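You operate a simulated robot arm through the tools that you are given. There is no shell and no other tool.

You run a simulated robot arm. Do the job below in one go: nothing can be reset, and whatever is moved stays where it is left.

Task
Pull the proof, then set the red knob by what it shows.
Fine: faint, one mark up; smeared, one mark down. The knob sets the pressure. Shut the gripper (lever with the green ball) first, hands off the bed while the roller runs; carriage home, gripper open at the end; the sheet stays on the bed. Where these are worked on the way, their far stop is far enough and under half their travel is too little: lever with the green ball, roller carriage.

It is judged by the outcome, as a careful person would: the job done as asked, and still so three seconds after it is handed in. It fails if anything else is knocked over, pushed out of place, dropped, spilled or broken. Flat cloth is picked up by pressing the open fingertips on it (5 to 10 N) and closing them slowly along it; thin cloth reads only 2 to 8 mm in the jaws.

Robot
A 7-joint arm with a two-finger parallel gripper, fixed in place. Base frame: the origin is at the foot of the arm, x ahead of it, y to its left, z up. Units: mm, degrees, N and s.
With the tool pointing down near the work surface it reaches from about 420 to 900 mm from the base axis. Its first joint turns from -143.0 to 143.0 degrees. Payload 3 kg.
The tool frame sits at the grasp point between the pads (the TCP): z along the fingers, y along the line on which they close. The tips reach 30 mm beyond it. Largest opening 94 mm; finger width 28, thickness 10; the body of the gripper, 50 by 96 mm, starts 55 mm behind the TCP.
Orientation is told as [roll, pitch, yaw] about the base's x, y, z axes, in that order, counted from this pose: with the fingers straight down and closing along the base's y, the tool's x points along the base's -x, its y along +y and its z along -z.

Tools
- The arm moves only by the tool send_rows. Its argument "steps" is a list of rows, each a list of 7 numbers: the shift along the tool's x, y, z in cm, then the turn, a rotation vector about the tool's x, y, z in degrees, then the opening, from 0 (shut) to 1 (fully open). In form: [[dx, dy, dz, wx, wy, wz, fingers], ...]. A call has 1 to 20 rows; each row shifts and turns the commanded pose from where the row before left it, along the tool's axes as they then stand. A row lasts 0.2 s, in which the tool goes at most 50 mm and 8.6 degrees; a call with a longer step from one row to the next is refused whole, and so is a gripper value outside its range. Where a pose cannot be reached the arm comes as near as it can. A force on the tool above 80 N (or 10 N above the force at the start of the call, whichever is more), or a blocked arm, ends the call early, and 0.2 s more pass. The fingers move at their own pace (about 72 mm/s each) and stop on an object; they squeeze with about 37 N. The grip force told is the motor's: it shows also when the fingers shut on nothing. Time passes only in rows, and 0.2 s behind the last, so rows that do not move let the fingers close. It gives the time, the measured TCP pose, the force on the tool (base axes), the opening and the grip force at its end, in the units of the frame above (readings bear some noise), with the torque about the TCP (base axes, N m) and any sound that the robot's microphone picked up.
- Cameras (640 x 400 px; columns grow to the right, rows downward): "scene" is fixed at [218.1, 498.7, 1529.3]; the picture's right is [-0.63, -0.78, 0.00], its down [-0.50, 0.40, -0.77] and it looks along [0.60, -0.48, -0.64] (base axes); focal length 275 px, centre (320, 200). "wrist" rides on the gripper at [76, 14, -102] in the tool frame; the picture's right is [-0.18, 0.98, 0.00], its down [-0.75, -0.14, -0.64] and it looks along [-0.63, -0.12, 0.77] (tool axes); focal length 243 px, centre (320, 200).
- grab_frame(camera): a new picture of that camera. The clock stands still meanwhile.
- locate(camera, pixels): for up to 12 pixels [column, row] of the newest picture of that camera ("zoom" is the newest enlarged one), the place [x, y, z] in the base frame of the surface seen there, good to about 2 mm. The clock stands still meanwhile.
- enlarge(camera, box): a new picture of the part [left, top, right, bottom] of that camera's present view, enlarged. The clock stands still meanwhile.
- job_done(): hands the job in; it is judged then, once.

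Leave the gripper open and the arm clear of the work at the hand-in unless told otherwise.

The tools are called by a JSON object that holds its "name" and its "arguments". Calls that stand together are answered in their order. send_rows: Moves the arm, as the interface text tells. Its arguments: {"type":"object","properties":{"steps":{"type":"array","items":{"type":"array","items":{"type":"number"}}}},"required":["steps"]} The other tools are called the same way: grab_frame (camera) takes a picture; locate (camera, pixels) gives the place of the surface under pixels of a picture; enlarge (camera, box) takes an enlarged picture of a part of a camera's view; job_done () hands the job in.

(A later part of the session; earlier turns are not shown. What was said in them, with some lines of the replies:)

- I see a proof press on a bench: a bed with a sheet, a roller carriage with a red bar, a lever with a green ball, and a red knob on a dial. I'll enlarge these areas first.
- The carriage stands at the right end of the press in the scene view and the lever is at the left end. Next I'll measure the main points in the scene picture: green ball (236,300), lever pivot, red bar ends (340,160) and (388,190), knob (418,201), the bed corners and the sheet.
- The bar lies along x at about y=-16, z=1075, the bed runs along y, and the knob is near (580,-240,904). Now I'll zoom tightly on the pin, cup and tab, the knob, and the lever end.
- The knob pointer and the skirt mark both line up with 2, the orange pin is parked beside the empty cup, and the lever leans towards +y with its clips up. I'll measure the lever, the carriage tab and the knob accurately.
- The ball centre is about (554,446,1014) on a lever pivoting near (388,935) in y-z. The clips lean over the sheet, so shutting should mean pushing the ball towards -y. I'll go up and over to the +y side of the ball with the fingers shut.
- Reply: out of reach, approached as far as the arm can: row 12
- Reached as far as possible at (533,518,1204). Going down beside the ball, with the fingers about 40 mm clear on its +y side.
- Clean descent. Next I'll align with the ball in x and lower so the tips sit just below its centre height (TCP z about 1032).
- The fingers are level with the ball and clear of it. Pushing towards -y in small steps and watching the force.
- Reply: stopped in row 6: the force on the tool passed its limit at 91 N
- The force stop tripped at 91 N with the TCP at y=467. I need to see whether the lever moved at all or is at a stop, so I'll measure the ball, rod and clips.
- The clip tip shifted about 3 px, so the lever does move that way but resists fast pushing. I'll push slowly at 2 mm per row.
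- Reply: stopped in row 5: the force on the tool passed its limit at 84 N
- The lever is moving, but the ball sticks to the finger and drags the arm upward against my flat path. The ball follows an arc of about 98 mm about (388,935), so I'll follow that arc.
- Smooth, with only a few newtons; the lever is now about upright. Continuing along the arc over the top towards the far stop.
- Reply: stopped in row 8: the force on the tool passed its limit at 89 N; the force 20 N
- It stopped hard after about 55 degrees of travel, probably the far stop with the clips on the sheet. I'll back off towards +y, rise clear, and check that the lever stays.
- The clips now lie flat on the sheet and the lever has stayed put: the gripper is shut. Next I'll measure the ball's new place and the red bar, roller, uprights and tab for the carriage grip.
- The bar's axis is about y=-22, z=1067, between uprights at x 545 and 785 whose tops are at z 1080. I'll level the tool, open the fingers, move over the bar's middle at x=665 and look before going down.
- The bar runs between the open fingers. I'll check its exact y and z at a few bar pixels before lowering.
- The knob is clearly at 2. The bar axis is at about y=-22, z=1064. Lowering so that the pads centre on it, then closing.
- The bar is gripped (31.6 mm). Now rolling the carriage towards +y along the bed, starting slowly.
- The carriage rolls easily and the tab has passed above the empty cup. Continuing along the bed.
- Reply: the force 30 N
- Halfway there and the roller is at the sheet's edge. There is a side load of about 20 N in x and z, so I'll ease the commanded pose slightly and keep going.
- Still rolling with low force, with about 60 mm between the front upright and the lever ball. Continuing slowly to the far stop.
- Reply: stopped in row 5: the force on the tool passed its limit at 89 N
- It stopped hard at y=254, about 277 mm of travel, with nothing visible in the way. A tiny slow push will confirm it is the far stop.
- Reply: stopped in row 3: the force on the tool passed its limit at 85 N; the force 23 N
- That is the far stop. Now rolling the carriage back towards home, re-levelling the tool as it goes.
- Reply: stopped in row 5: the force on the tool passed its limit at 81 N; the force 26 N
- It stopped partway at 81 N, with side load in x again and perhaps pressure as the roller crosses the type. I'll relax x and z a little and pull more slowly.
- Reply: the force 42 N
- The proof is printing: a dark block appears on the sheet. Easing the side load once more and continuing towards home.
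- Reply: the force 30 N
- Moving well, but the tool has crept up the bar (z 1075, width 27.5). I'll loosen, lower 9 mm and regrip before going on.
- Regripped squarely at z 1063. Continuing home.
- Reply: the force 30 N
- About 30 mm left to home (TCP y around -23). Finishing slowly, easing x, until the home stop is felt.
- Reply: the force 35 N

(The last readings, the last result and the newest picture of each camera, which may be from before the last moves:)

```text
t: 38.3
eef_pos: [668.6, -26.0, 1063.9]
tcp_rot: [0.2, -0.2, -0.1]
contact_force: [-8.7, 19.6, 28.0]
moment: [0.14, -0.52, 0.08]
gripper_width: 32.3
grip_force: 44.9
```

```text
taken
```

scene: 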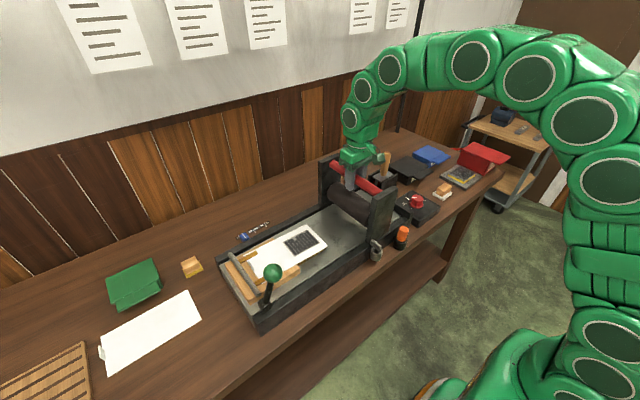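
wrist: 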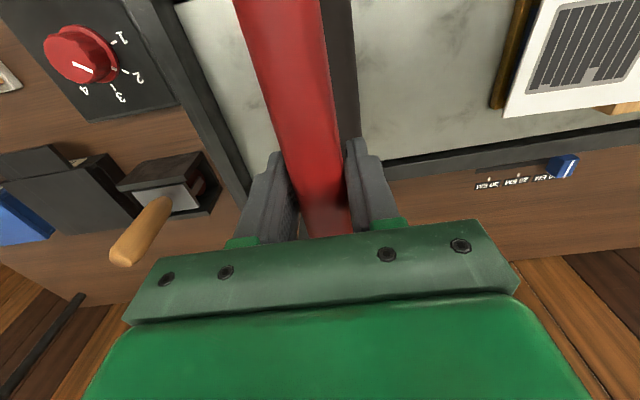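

The y load is rising (20 N) at y=-26, so the carriage is against its home stop. Releasing, rising, and looking at the proof.

{"name": "send_rows", "arguments": {"steps": [[0, 0, 0, 0, 0, 0, 0.6], [0, 0, 0, 0, 0, 0, 1], [0, 0, 0, 0, 0, 0, 1], [0, 0, -3, 0, 0, 0, 1], [0, 0, -4, 0, 0, 0, 1], [0, 0, -4, 0, 0, 0, 1], [0, 0, 0, 0, 0, 0, 1]]}}

{"name": "grab_frame", "arguments": {"camera": "scene"}}

{"name": "enlarge", "arguments": {"camera": "scene", "box": [230, 215, 340, 305]}}

{"name": "enlarge", "arguments": {"camera": "scene", "box": [280, 222, 330, 262]}}

{"name": "grab_frame", "arguments": {"camera": "wrist"}}

```text
t: 39.9
eef_pos: [668.3, -24.6, 1172.7]
tcp_rot: [0.2, -0.2, -0.1]
contact_force: [-0.5, 0.1, 0.2]
moment: [0.0, 0.01, -0.02]
gripper_width: 93.6
grip_force: 0.1
```

```text
taken
```

scene: 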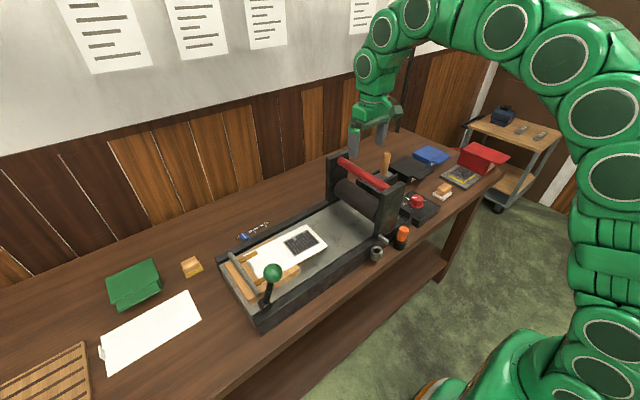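

```text
4.44 times, centred on (285, 260) of scene
```

zoom: 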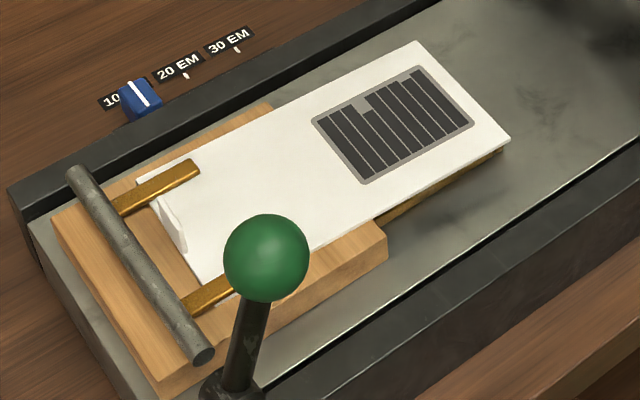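

```text
10.00 times, centred on (305, 242) of scene
```

zoom: 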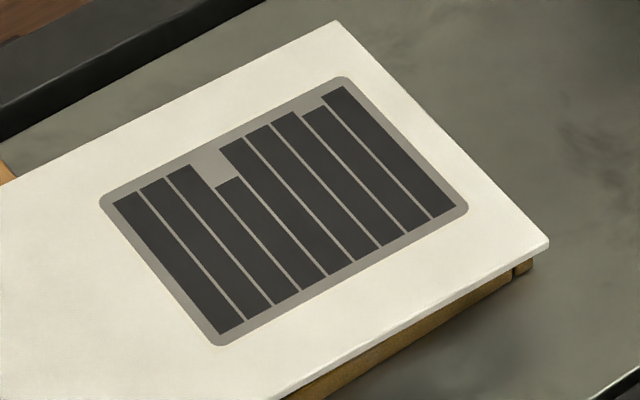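

```text
taken
```

wrist: 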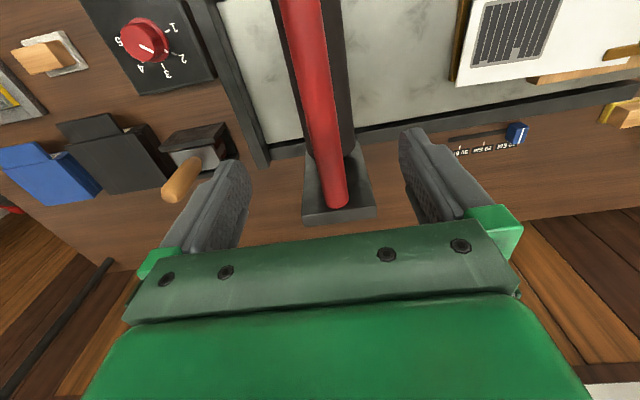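

The proof shows thick dark bars nearly touching, over a grey halo, which suggests a smear. I'll bring the wrist camera over the sheet for a proper look before deciding.

{"name": "send_rows", "arguments": {"steps": [[2.8, 4.1, 0, 0, 0, 0, 1], [2.8, 4.1, 0, 0, 0, 0, 1], [2.8, 4.1, 0, 0, 0, 0, 1], [2.8, 4.1, 0, 0, 0, 0, 1], [2.8, 4.1, 0, 0, 0, 0, 1], [2.8, 4.6, 0, 0, 0, 0, 1], [0, 0, 3, 0, 0, 0, 1], [0, 0, 0, 0, 0, 0, 1]]}}

{"name": "grab_frame", "arguments": {"camera": "wrist"}}

{"name": "enlarge", "arguments": {"camera": "wrist", "box": [230, 100, 410, 220]}}

{"name": "enlarge", "arguments": {"camera": "scene", "box": [320, 130, 440, 270]}}

```text
refused: row 6 steps farther than a row can; nothing moved
```

```text
taken
```

wrist: 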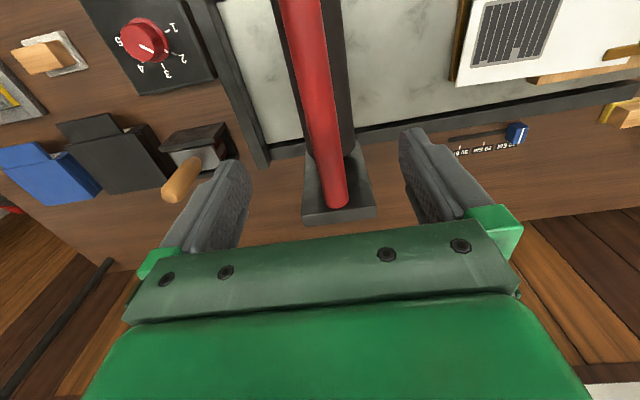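

```text
3.33 times, centred on (320, 160) of wrist
```

zoom: 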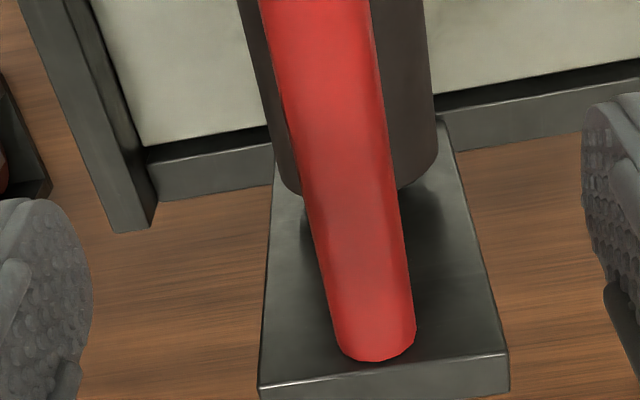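

```text
2.86 times, centred on (380, 200) of scene
```

zoom: 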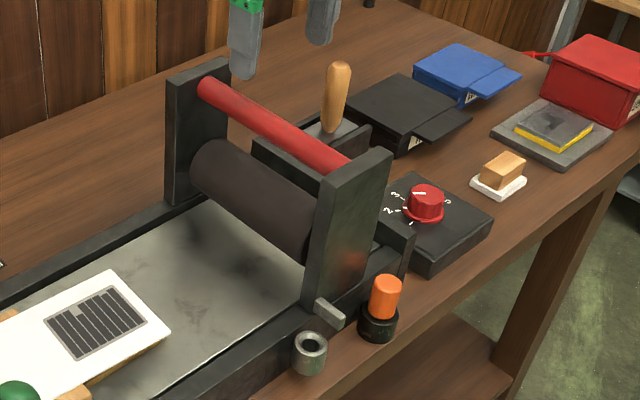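

That move was refused because one row was too long. The carriage sits exactly where it began, in the same pixels as before. Resending with shorter rows.

{"name": "send_rows", "arguments": {"steps": [[2.6, 3.8, 0, 0, 0, 0, 1], [2.6, 3.8, 0, 0, 0, 0, 1], [2.6, 3.8, 0, 0, 0, 0, 1], [2.6, 3.8, 0, 0, 0, 0, 1], [2.6, 3.8, 0, 0, 0, 0, 1], [2.6, 3.8, 0, 0, 0, 0, 1], [1.2, 2.5, 3, 0, 0, 0, 1], [0, 0, 0, 0, 0, 0, 1]]}}

{"name": "grab_frame", "arguments": {"camera": "wrist"}}

{"name": "enlarge", "arguments": {"camera": "wrist", "box": [230, 120, 410, 240]}}

```text
t: 41.7
eef_pos: [501.4, 228.0, 1142.2]
tcp_rot: [0.2, -0.1, -0.3]
contact_force: [-0.4, -0.4, -0.5]
moment: [-0.02, 0.01, -0.03]
gripper_width: 93.7
grip_force: 0.0
```

```text
taken
```

wrist: 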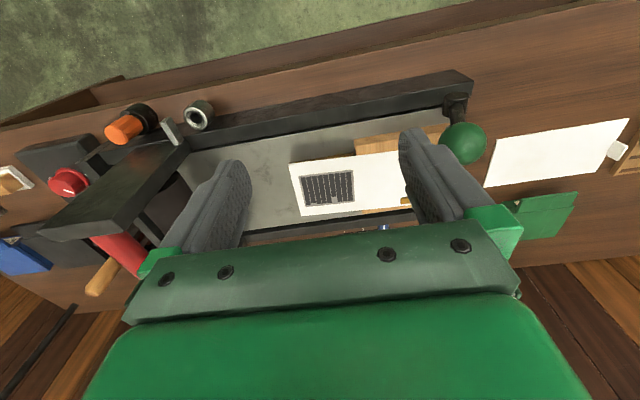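

```text
3.33 times, centred on (320, 180) of wrist
```

zoom: 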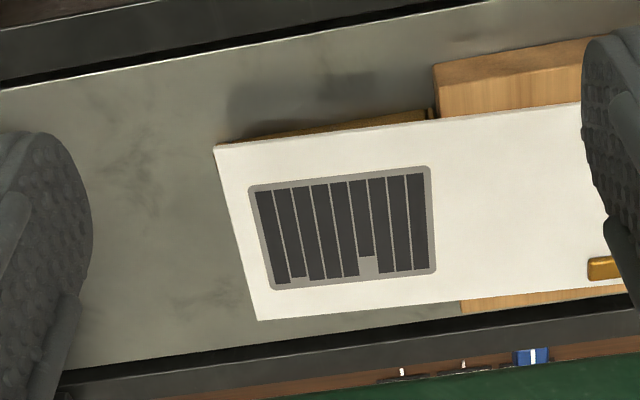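

The lines are swollen until they almost merge, over a grey wash: it is smeared, so the knob goes one mark down, from 2 to 1. I'm near the lever, so I'll open the gripper first. I'll shut the fingers and go down on the -y side of the ball at about (555,293,1040).

{"name": "send_rows", "arguments": {"steps": [[-2.7, 3.2, 0, 0, 0, 0, 0], [-2.7, 3.2, 0, 0, 0, 0, 0], [0, 0, 2, 0, 0, 0, 0], [0, 0, 3, 0, 0, 0, 0], [0, 0, 3, 0, 0, 0, 0], [0, 0, 2.2, 0, 0, 0, 0], [0, 0, 0, 0, 0, 0, 0]]}}

{"name": "grab_frame", "arguments": {"camera": "wrist"}}

```text
t: 43.3
eef_pos: [555.7, 291.0, 1040.2]
tcp_rot: [0.1, -0.3, -0.1]
contact_force: [-0.2, 0.5, 0.3]
moment: [-0.03, -0.02, -0.02]
gripper_width: 0.2
grip_force: 33.1
```

```text
taken
```

wrist: 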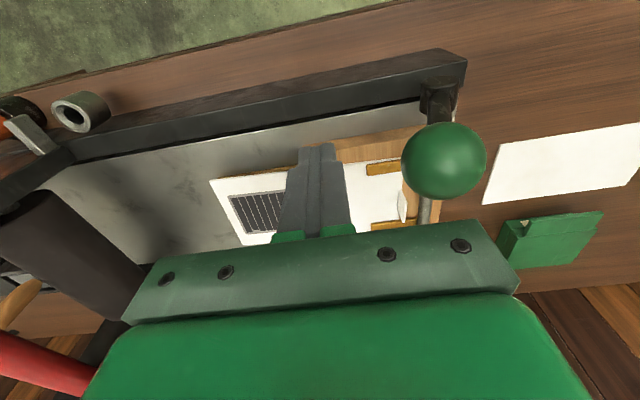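

The fingers are level with the ball and on its -y side. I'll measure the gap to the ball.

{"name": "locate", "arguments": {"camera": "wrist", "pixels": [[405, 160], [443, 160], [443, 125], [482, 160], [443, 196], [344, 170]]}}

```text
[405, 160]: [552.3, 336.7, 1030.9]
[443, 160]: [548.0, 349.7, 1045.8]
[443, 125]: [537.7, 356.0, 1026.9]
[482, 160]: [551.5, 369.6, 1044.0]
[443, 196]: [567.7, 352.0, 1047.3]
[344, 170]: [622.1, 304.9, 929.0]
```

The ball's near side is at y≈335, so contact comes at TCP y≈325. I'll approach and then follow the arc back towards +y.

{"name": "send_rows", "arguments": {"steps": [[0, 1.2, 0, 0, 0, 0, 0], [0, 1.2, 0, 0, 0, 0, 0], [0, 0.6, 0, 0, 0, 0, 0], [0, 0.25, -0.05, 0, 0, 0, 0], [0, 0.25, -0.07, 0, 0, 0, 0], [0, 0.25, -0.07, 0, 0, 0, 0], [0, 0.25, -0.07, 0, 0, 0, 0], [0, 0.5, -0.12, 0, 0, 0, 0], [0, 0.5, -0.1, 0, 0, 0, 0], [0, 0.5, -0.08, 0, 0, 0, 0], [0, 0.5, -0.05, 0, 0, 0, 0], [0, 0.5, -0.02, 0, 0, 0, 0]]}}

```text
t: 45.9
eef_pos: [555.5, 355.1, 1048.3]
tcp_rot: [0.2, -0.1, -0.2]
contact_force: [1.7, -3.1, 6.6]
moment: [0.06, -0.02, -0.05]
gripper_width: 0.0
grip_force: 33.1
```

The lever is about upright, with low forces. Continuing over the top down the +y side.

{"name": "send_rows", "arguments": {"steps": [[0, 0.5, 0.02, 0, 0, 0, 0], [0, 0.5, 0.05, 0, 0, 0, 0], [0, 0.5, 0.07, 0, 0, 0, 0], [0, 0.5, 0.1, 0, 0, 0, 0], [0, 0.5, 0.13, 0, 0, 0, 0], [0, 0.49, 0.15, 0, 0, 0, 0], [0, 0.48, 0.17, 0, 0, 0, 0], [0, 0.47, 0.2, 0, 0, 0, 0], [0, 0.46, 0.22, 0, 0, 0, 0], [0, 0.44, 0.24, 0, 0, 0, 0]]}}

{"name": "enlarge", "arguments": {"camera": "scene", "box": [200, 210, 320, 330]}}

```text
t: 48.1
eef_pos: [556.8, 405.2, 1033.3]
tcp_rot: [0.1, -0.2, -0.2]
contact_force: [-1.1, -1.2, 0.2]
moment: [0.02, 0.01, 0.0]
gripper_width: 0.0
grip_force: 33.2
```

```text
3.33 times, centred on (260, 270) of scene
```

zoom: 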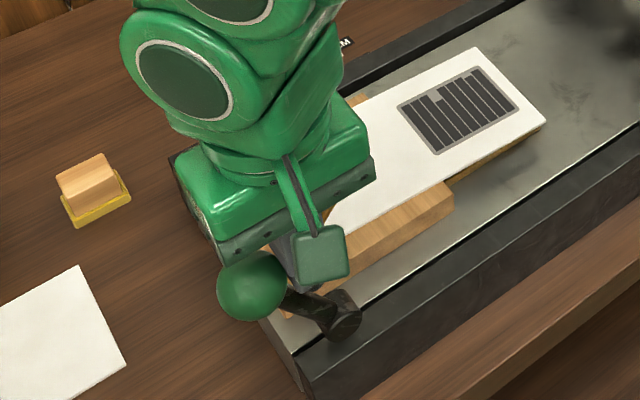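

Nearly back at its starting lean. A few more slow steps to the open stop.

{"name": "send_rows", "arguments": {"steps": [[0, 0.3, 0.18, 0, 0, 0, 0], [0, 0.3, 0.2, 0, 0, 0, 0], [0, 0.3, 0.21, 0, 0, 0, 0], [0, 0.3, 0.22, 0, 0, 0, 0], [0, 0.2, 0.15, 0, 0, 0, 0]]}}

{"name": "enlarge", "arguments": {"camera": "scene", "box": [200, 210, 320, 330]}}

```text
t: 49.3
eef_pos: [557.5, 415.6, 1028.1]
tcp_rot: [0.1, -0.2, -0.1]
contact_force: [-21.2, -50.1, 52.6]
moment: [-0.76, 0.34, 0.08]
gripper_width: 0.0
grip_force: 32.6
```

```text
3.33 times, centred on (260, 270) of scene
```

zoom: 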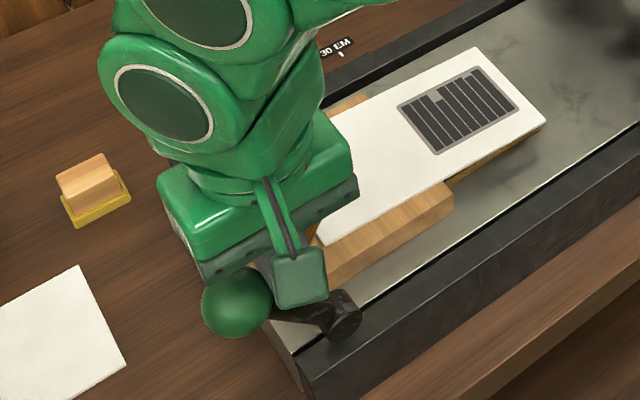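

The force jumped to about 75 N: the open stop. Backing off towards -y, rising, and checking the lever and sheet.

{"name": "send_rows", "arguments": {"steps": [[0, -0.6, -0.4, 0, 0, 0, 0], [0, -2.0, 0, 0, 0, 0, 0], [0, -2.0, -3, 0, 0, 0, 0], [0, -2, -4, 0, 0, 0, 0], [0, -3, -3, 0, 0, 0, 0], [0, -4, -1, 0, 0, 0, 0], [0, -4.5, 0, 0, 0, 0, 0], [0, -4.5, 0, 0, 0, 0, 0], [0, -4.5, 0, 0, 0, 0, 0], [0, 0, 0, 0, 0, 0, 0]]}}

{"name": "grab_frame", "arguments": {"camera": "scene"}}

{"name": "enlarge", "arguments": {"camera": "scene", "box": [210, 215, 330, 335]}}

```text
t: 51.5
eef_pos: [555.0, 147.7, 1139.0]
tcp_rot: [0.1, -0.3, -0.1]
contact_force: [0.1, -0.5, 0.9]
moment: [-0.01, -0.04, -0.02]
gripper_width: 0.0
grip_force: 33.1
```

```text
taken
```

scene: 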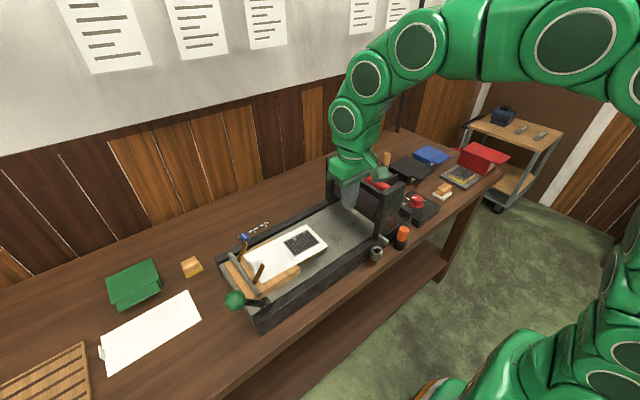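

```text
3.33 times, centred on (270, 275) of scene
```

zoom: 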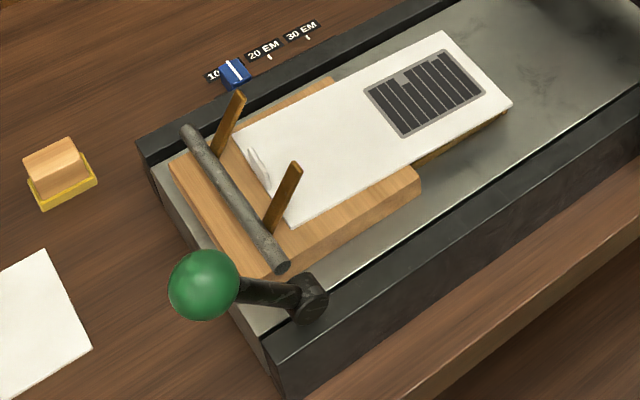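

The lever, clips and sheet are just as at the start, so the gripper is open. Next I'll move, still high, to where the wrist camera sees the red knob well.

{"name": "send_rows", "arguments": {"steps": [[1.17, -4.0, 0, 0, 0, 0, 0], [1.17, -4.0, 0, 0, 0, 0, 0], [1.17, -4.0, 0, 0, 0, 0, 0], [1.17, -4.0, 0, 0, 0, 0, 0], [1.17, -4.0, 0, 0, 0, 0, 0], [1.17, -4.0, 0, 0, 0, 0, 0], [1.17, -4.0, 0, 0, 0, 0, 0], [1.17, -4.0, 0, 0, 0, 0, 0], [1.17, -4.0, 0, 0, 0, 0, 1], [0, 0, 0, 0, 0, 0, 1], [0, 0, 0, 0, 0, 0, 1]]}}

{"name": "grab_frame", "arguments": {"camera": "wrist"}}

{"name": "enlarge", "arguments": {"camera": "wrist", "box": [230, 110, 390, 210]}}

```text
t: 53.9
eef_pos: [447.9, -211.6, 1136.4]
tcp_rot: [0.1, -0.2, -0.1]
contact_force: [-0.6, -0.7, -0.7]
moment: [0.01, -0.02, -0.02]
gripper_width: 93.8
grip_force: 0.1
```

```text
taken
```

wrist: 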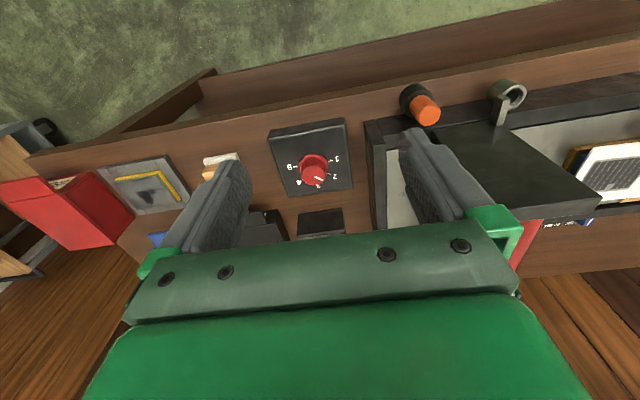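

```text
4.00 times, centred on (310, 160) of wrist
```

zoom: 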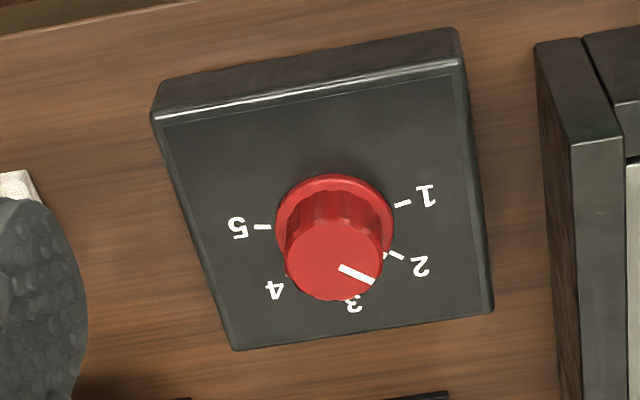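

I'll measure the dial marks, the skirt, the knob's top and the pointer line in this zoom.

{"name": "locate", "arguments": {"camera": "zoom", "pixels": [[402, 204], [396, 255], [262, 227], [335, 262], [320, 265], [375, 282], [342, 268], [358, 280], [300, 245], [367, 245], [335, 230], [335, 295]]}}

{"name": "locate", "arguments": {"camera": "zoom", "pixels": [[425, 197], [420, 266], [240, 228], [355, 305], [273, 289], [385, 255], [330, 176], [280, 215], [390, 215], [170, 100], [450, 60], [485, 300]]}}

```text
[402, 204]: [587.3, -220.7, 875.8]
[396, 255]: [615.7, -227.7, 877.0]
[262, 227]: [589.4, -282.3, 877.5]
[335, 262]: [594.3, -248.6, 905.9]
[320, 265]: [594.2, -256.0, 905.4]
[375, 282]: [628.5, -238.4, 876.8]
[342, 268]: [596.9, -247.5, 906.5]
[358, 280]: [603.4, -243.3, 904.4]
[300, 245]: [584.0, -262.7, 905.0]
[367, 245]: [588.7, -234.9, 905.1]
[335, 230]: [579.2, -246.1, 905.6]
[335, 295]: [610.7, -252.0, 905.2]
```

```text
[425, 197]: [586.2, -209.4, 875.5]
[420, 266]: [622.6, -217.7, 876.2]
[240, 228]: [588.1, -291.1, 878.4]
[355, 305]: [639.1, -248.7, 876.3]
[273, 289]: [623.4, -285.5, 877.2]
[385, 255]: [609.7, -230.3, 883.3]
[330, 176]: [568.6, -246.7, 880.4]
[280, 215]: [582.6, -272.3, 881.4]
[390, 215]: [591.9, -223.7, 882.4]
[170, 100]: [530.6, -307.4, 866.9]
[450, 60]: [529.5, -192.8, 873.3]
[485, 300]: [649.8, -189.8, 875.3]
```

The dial: mark 1 faces +y, mark 3 +x, mark 5 -y, about 45 to 50 degrees apart, around a centre near (593,-249). Going from 2 to 1 is a counter-clockwise turn from above. I'll refine the centre with the scene camera.

{"name": "enlarge", "arguments": {"camera": "scene", "box": [390, 180, 446, 236]}}

```text
7.14 times, centred on (418, 208) of scene
```

zoom: 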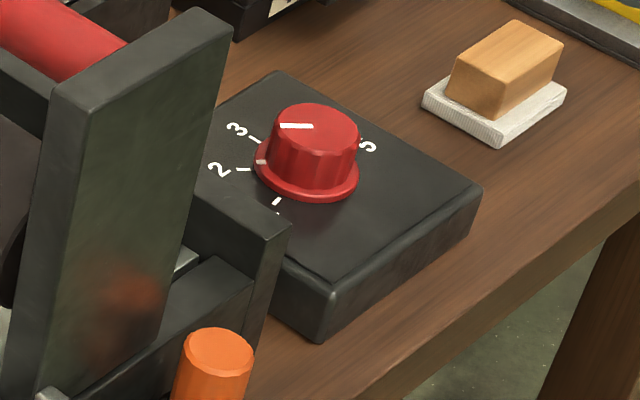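

{"name": "locate", "arguments": {"camera": "zoom", "pixels": [[320, 130], [285, 127], [312, 127], [355, 140], [285, 140], [318, 106], [322, 154], [277, 202], [244, 169], [254, 140], [261, 162], [318, 197]]}}

```text
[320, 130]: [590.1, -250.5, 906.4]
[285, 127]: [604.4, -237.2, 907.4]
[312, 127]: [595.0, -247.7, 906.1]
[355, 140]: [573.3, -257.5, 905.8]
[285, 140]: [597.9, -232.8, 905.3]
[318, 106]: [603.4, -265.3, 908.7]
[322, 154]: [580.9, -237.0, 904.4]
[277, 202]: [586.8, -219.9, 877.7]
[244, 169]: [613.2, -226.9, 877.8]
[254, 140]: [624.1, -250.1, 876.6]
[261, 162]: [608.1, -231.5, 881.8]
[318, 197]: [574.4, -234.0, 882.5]
```

The knob's top circle fits a centre of (591,-250.5) with radius 18.5, and its top is at z 905. I'll move above it, pre-turn the tool -25 degrees so the turn is centred, and lower partway.

{"name": "send_rows", "arguments": {"steps": [[-3.58, -0.97, 0, 0, 0, 0, 1], [-3.58, -0.97, 0, 0, 0, 0, 1], [-3.58, -0.97, 0, 0, 0, 0, 1], [-3.58, -0.97, 0, 0, 0, 0, 1], [0, 0, 2, 0, 0, 8.3, 1], [0, 0, 3, 0, 0, 8.3, 1], [0, 0, 3, 0, 0, 8.3, 1], [0, 0, 3, 0, 0, 0, 1], [0, 0, 3, 0, 0, 0, 1], [0, 0, 0, 0, 0, 0, 1]]}}

{"name": "enlarge", "arguments": {"camera": "scene", "box": [370, 130, 470, 240]}}

{"name": "grab_frame", "arguments": {"camera": "wrist"}}

```text
t: 56.1
eef_pos: [592.5, -252.0, 998.4]
tcp_rot: [0.3, -0.1, -25.1]
contact_force: [-0.7, -0.2, 0.5]
moment: [0.02, 0.0, 0.0]
gripper_width: 94.0
grip_force: 0.0
```

```text
3.64 times, centred on (420, 185) of scene
```

zoom: 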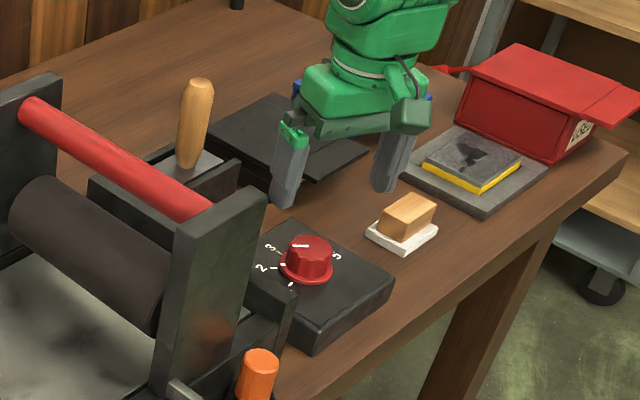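

```text
taken
```

wrist: 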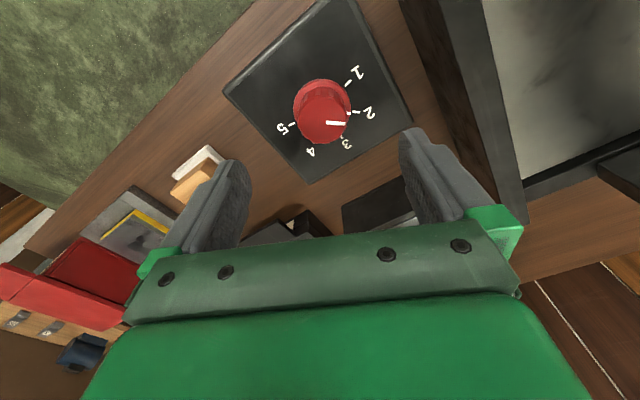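

Well placed over the knob. A 2 mm correction, then down to z 917 so the tips stop just above the skirt, then closing gently.

{"name": "send_rows", "arguments": {"steps": [[0.2, 0.07, 2, 0, 0, 0, 1], [0, 0, 3, 0, 0, 0, 1], [0, 0, 2, 0, 0, 0, 1], [0, 0, 1.1, 0, 0, 0, 1], [0, 0, 0, 0, 0, 0, 0.6], [0, 0, 0, 0, 0, 0, 0.45], [0, 0, 0, 0, 0, 0, 0.3], [0, 0, 0, 0, 0, 0, 0.3]]}}

{"name": "enlarge", "arguments": {"camera": "scene", "box": [370, 150, 450, 240]}}

```text
t: 57.9
eef_pos: [590.8, -248.8, 914.8]
tcp_rot: [0.3, -0.2, -24.9]
contact_force: [0.9, 7.2, -2.7]
moment: [-0.26, -0.14, 0.03]
gripper_width: 41.5
grip_force: 44.7
```

```text
4.44 times, centred on (410, 195) of scene
```

zoom: 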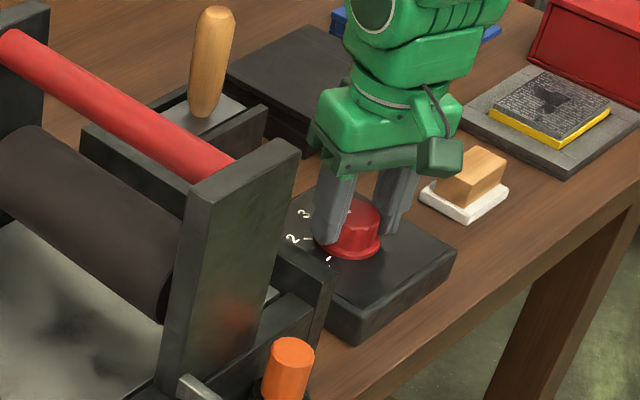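

The knob is held (41.5 mm). Turning it counter-clockwise from above by about 46 degrees in small steps.

{"name": "send_rows", "arguments": {"steps": [[0, 0, 0, 0, 0, -4, 0.3], [0, 0, 0, 0, 0, -6, 0.3], [0, 0, 0, 0, 0, -6, 0.3], [0, 0, 0, 0, 0, -6, 0.3], [0, 0, 0, 0, 0, -6, 0.3], [0, 0, 0, 0, 0, -6, 0.3], [0, 0, 0, 0, 0, -6, 0.3], [0, 0, 0, 0, 0, -6, 0.3], [0, 0, 0, 0, 0, 0, 0.3]]}}

{"name": "enlarge", "arguments": {"camera": "scene", "box": [390, 180, 446, 236]}}

{"name": "enlarge", "arguments": {"camera": "wrist", "box": [220, 60, 420, 240]}}

```text
t: 59.9
eef_pos: [591.9, -251.7, 916.0]
tcp_rot: [0.0, -0.4, 21.0]
contact_force: [7.7, -48.0, -34.1]
moment: [-0.54, 0.16, -0.18]
gripper_width: 41.0
grip_force: 44.9
```

```text
7.14 times, centred on (418, 208) of scene
```

zoom: 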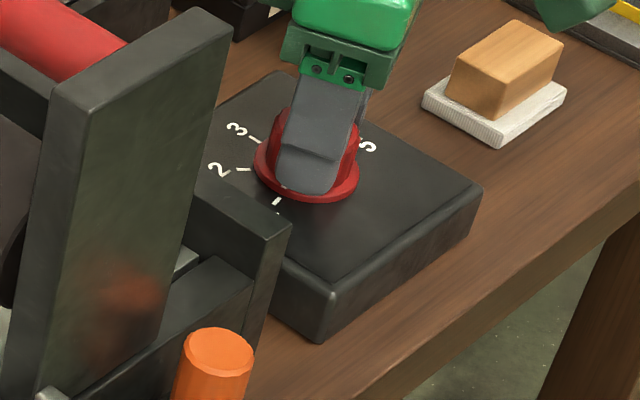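

```text
2.22 times, centred on (320, 150) of wrist
```

zoom: 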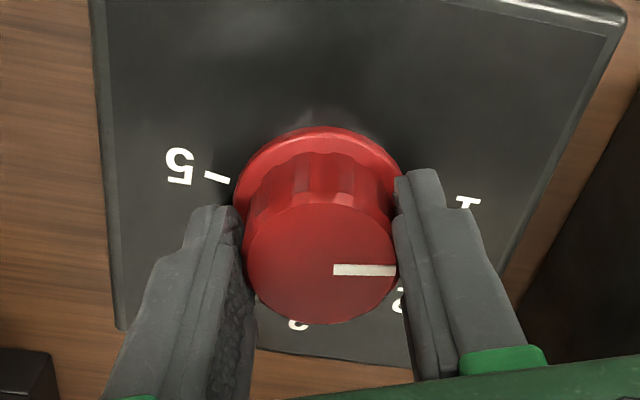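

The skirt tick now sits next to mark 1 in the scene view. I'll relax the side load, open the fingers and rise a little to read the pointer.

{"name": "send_rows", "arguments": {"steps": [[0.05, -0.14, 0.05, 0, 0, 0, 0.3], [0, 0, 0, 0, 0, 0, 0.5], [0, 0, 0, 0, 0, 0, 0.8], [0, 0, 0, 0, 0, 0, 1], [0, 0, 0, 0, 0, 0, 1], [0, 0, -3, 0, 0, 0, 1], [0, 0, -4, 0, 0, 0, 1], [0, 0, -4, 0, 0, 0, 1], [0, 0, 0, 0, 0, 0, 1]]}}

{"name": "enlarge", "arguments": {"camera": "wrist", "box": [220, 0, 460, 180]}}

{"name": "enlarge", "arguments": {"camera": "scene", "box": [390, 180, 446, 236]}}

{"name": "locate", "arguments": {"camera": "zoom", "pixels": [[277, 202], [244, 169], [254, 140]]}}

```text
t: 61.9
eef_pos: [591.2, -249.4, 1026.6]
tcp_rot: [0.1, -0.3, 21.0]
contact_force: [0.3, 0.4, 0.1]
moment: [0.03, 0.03, 0.0]
gripper_width: 94.2
grip_force: 0.0
```

```text
2.22 times, centred on (340, 90) of wrist
```

zoom: 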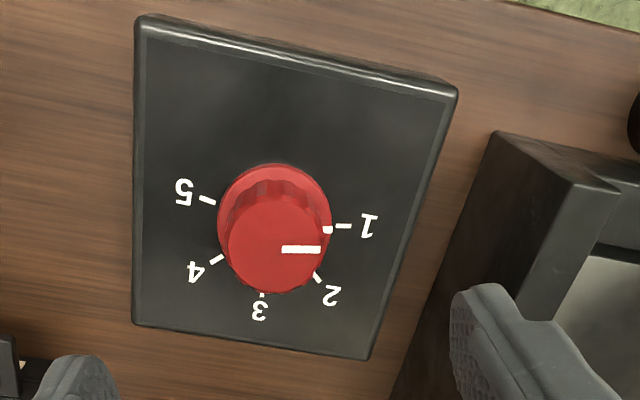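

```text
7.14 times, centred on (418, 208) of scene
```

zoom: 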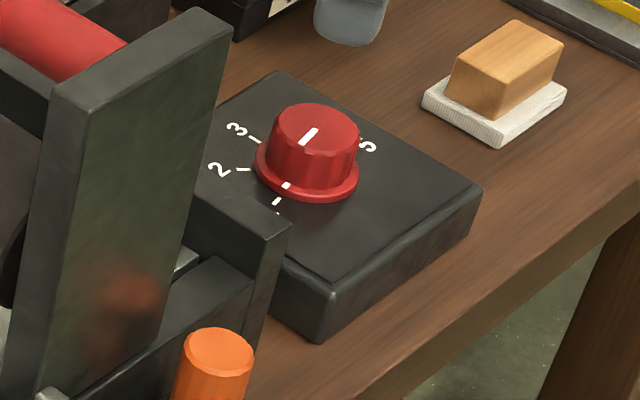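

```text
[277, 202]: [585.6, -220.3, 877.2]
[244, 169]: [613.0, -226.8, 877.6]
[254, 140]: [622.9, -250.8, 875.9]
```

The pointer faces mark 1. I'll zoom tighter to judge how exactly the skirt tick lines up.

{"name": "enlarge", "arguments": {"camera": "scene", "box": [404, 190, 428, 214]}}

{"name": "locate", "arguments": {"camera": "zoom", "pixels": [[320, 200], [300, 200]]}}

{"name": "enlarge", "arguments": {"camera": "wrist", "box": [270, 60, 390, 130]}}

```text
16.00 times, centred on (416, 202) of scene
```

zoom: 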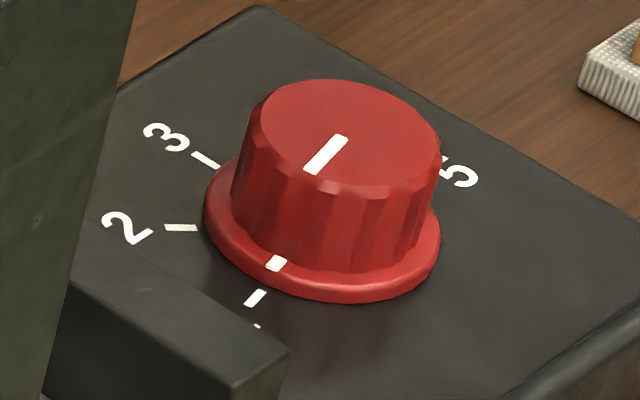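

```text
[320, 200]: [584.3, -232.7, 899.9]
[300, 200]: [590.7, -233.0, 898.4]
```

```text
5.33 times, centred on (330, 95) of wrist
```

zoom: 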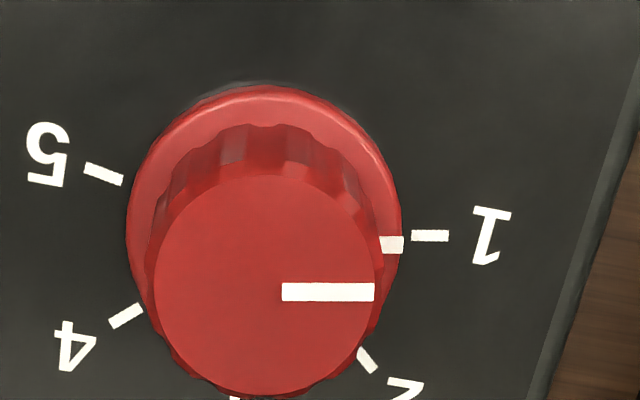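

Working the marks and tick through the camera geometry, the marks are about 49.5 degrees apart and the tick is within about 1 degree of mark 1. I'll raise the arm clear, turn the wrist back and check everything once more.

{"name": "send_rows", "arguments": {"steps": [[0, 0, -4, 0, 0, 7, 1], [0, 0, -4, 0, 0, 7, 1], [0, 0, -4, 0, 0, 7, 1], [2, 0, -4, 0, 0, 0, 1], [3, 1, -3, 0, 0, 0, 1], [3, 1, -2, 0, 0, 0, 1], [3, 1, -2, 0, 0, 0, 1], [2, 1, -2, 0, 0, 0, 1], [0, 0, 0, 0, 0, 0, 1]]}}

{"name": "grab_frame", "arguments": {"camera": "scene"}}

{"name": "enlarge", "arguments": {"camera": "scene", "box": [200, 140, 440, 340]}}

{"name": "enlarge", "arguments": {"camera": "scene", "box": [350, 160, 450, 270]}}

{"name": "grab_frame", "arguments": {"camera": "wrist"}}

```text
t: 63.9
eef_pos: [461.5, -213.2, 1274.9]
tcp_rot: [0.2, -0.3, -0.1]
contact_force: [0.4, -0.2, 0.2]
moment: [0.02, -0.04, 0.02]
gripper_width: 94.0
grip_force: 0.1
```

```text
taken
```

scene: 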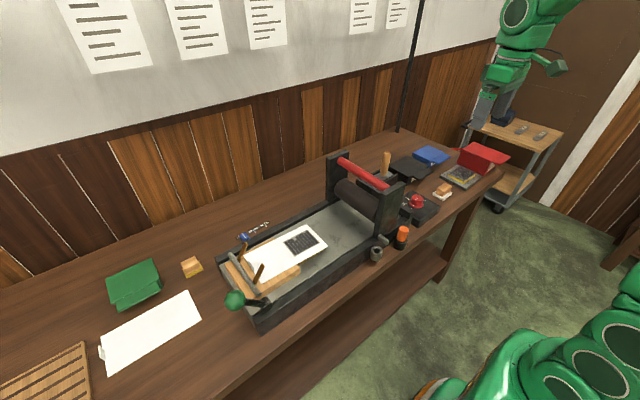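

```text
2.00 times, centred on (320, 240) of scene
```

zoom: 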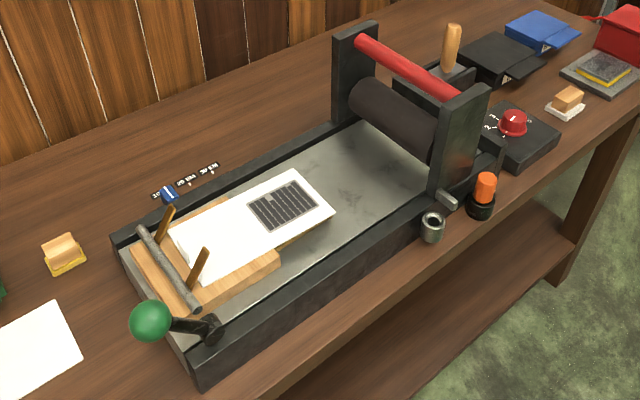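

```text
3.64 times, centred on (400, 215) of scene
```

zoom: 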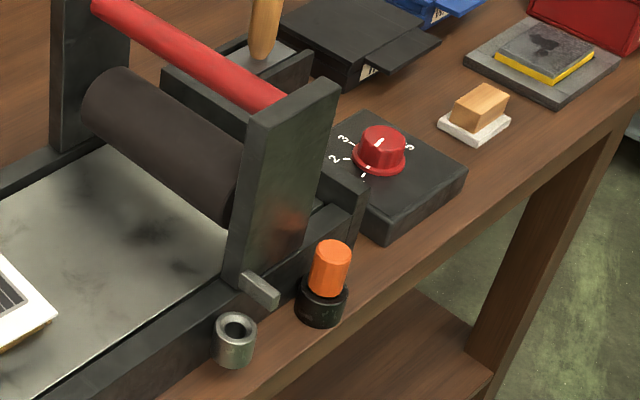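

```text
taken
```

wrist: 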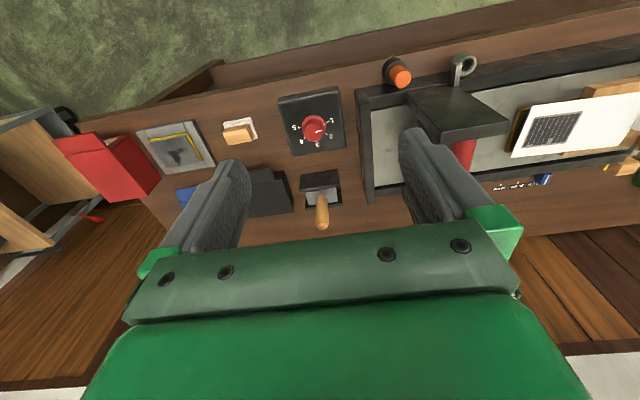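

The carriage is home, the lever and clips are open, the sheet with its smeared proof is on the bed, and the knob is at 1. Nothing else has moved, the arm is clear and its gripper is open, so I'm handing in.

{"name": "job_done", "arguments": {}}

```text
The job is handed in.
```

I pulled the proof. It came out smeared, so I turned the red knob one mark down, from 2 to 1. The job is handed in.

- **Proof:** the printed lines are swollen until they almost touch, over a grey wash. I took that as smeared rather than faint or clean.
- **Gripper lever:** I shut it to its far stop before the roller ran, then opened it again. The lever and clips are back where they started.
- **Roller carriage:** I rolled it to its far stop and back to its home stop. I moved it by the red bar only and touched nothing else on the press while it ran.
- **Knob:** the pointer is within about 1 degree of mark 1, by the camera.
- **Sheet and bench:** the sheet is still on the bed, and nothing else on the bench appears to have moved.

A few pushes tripped the force limit at 81 to 91 N: on the lever, at the carriage's far stop and once on the way back. I saw no damage from these.
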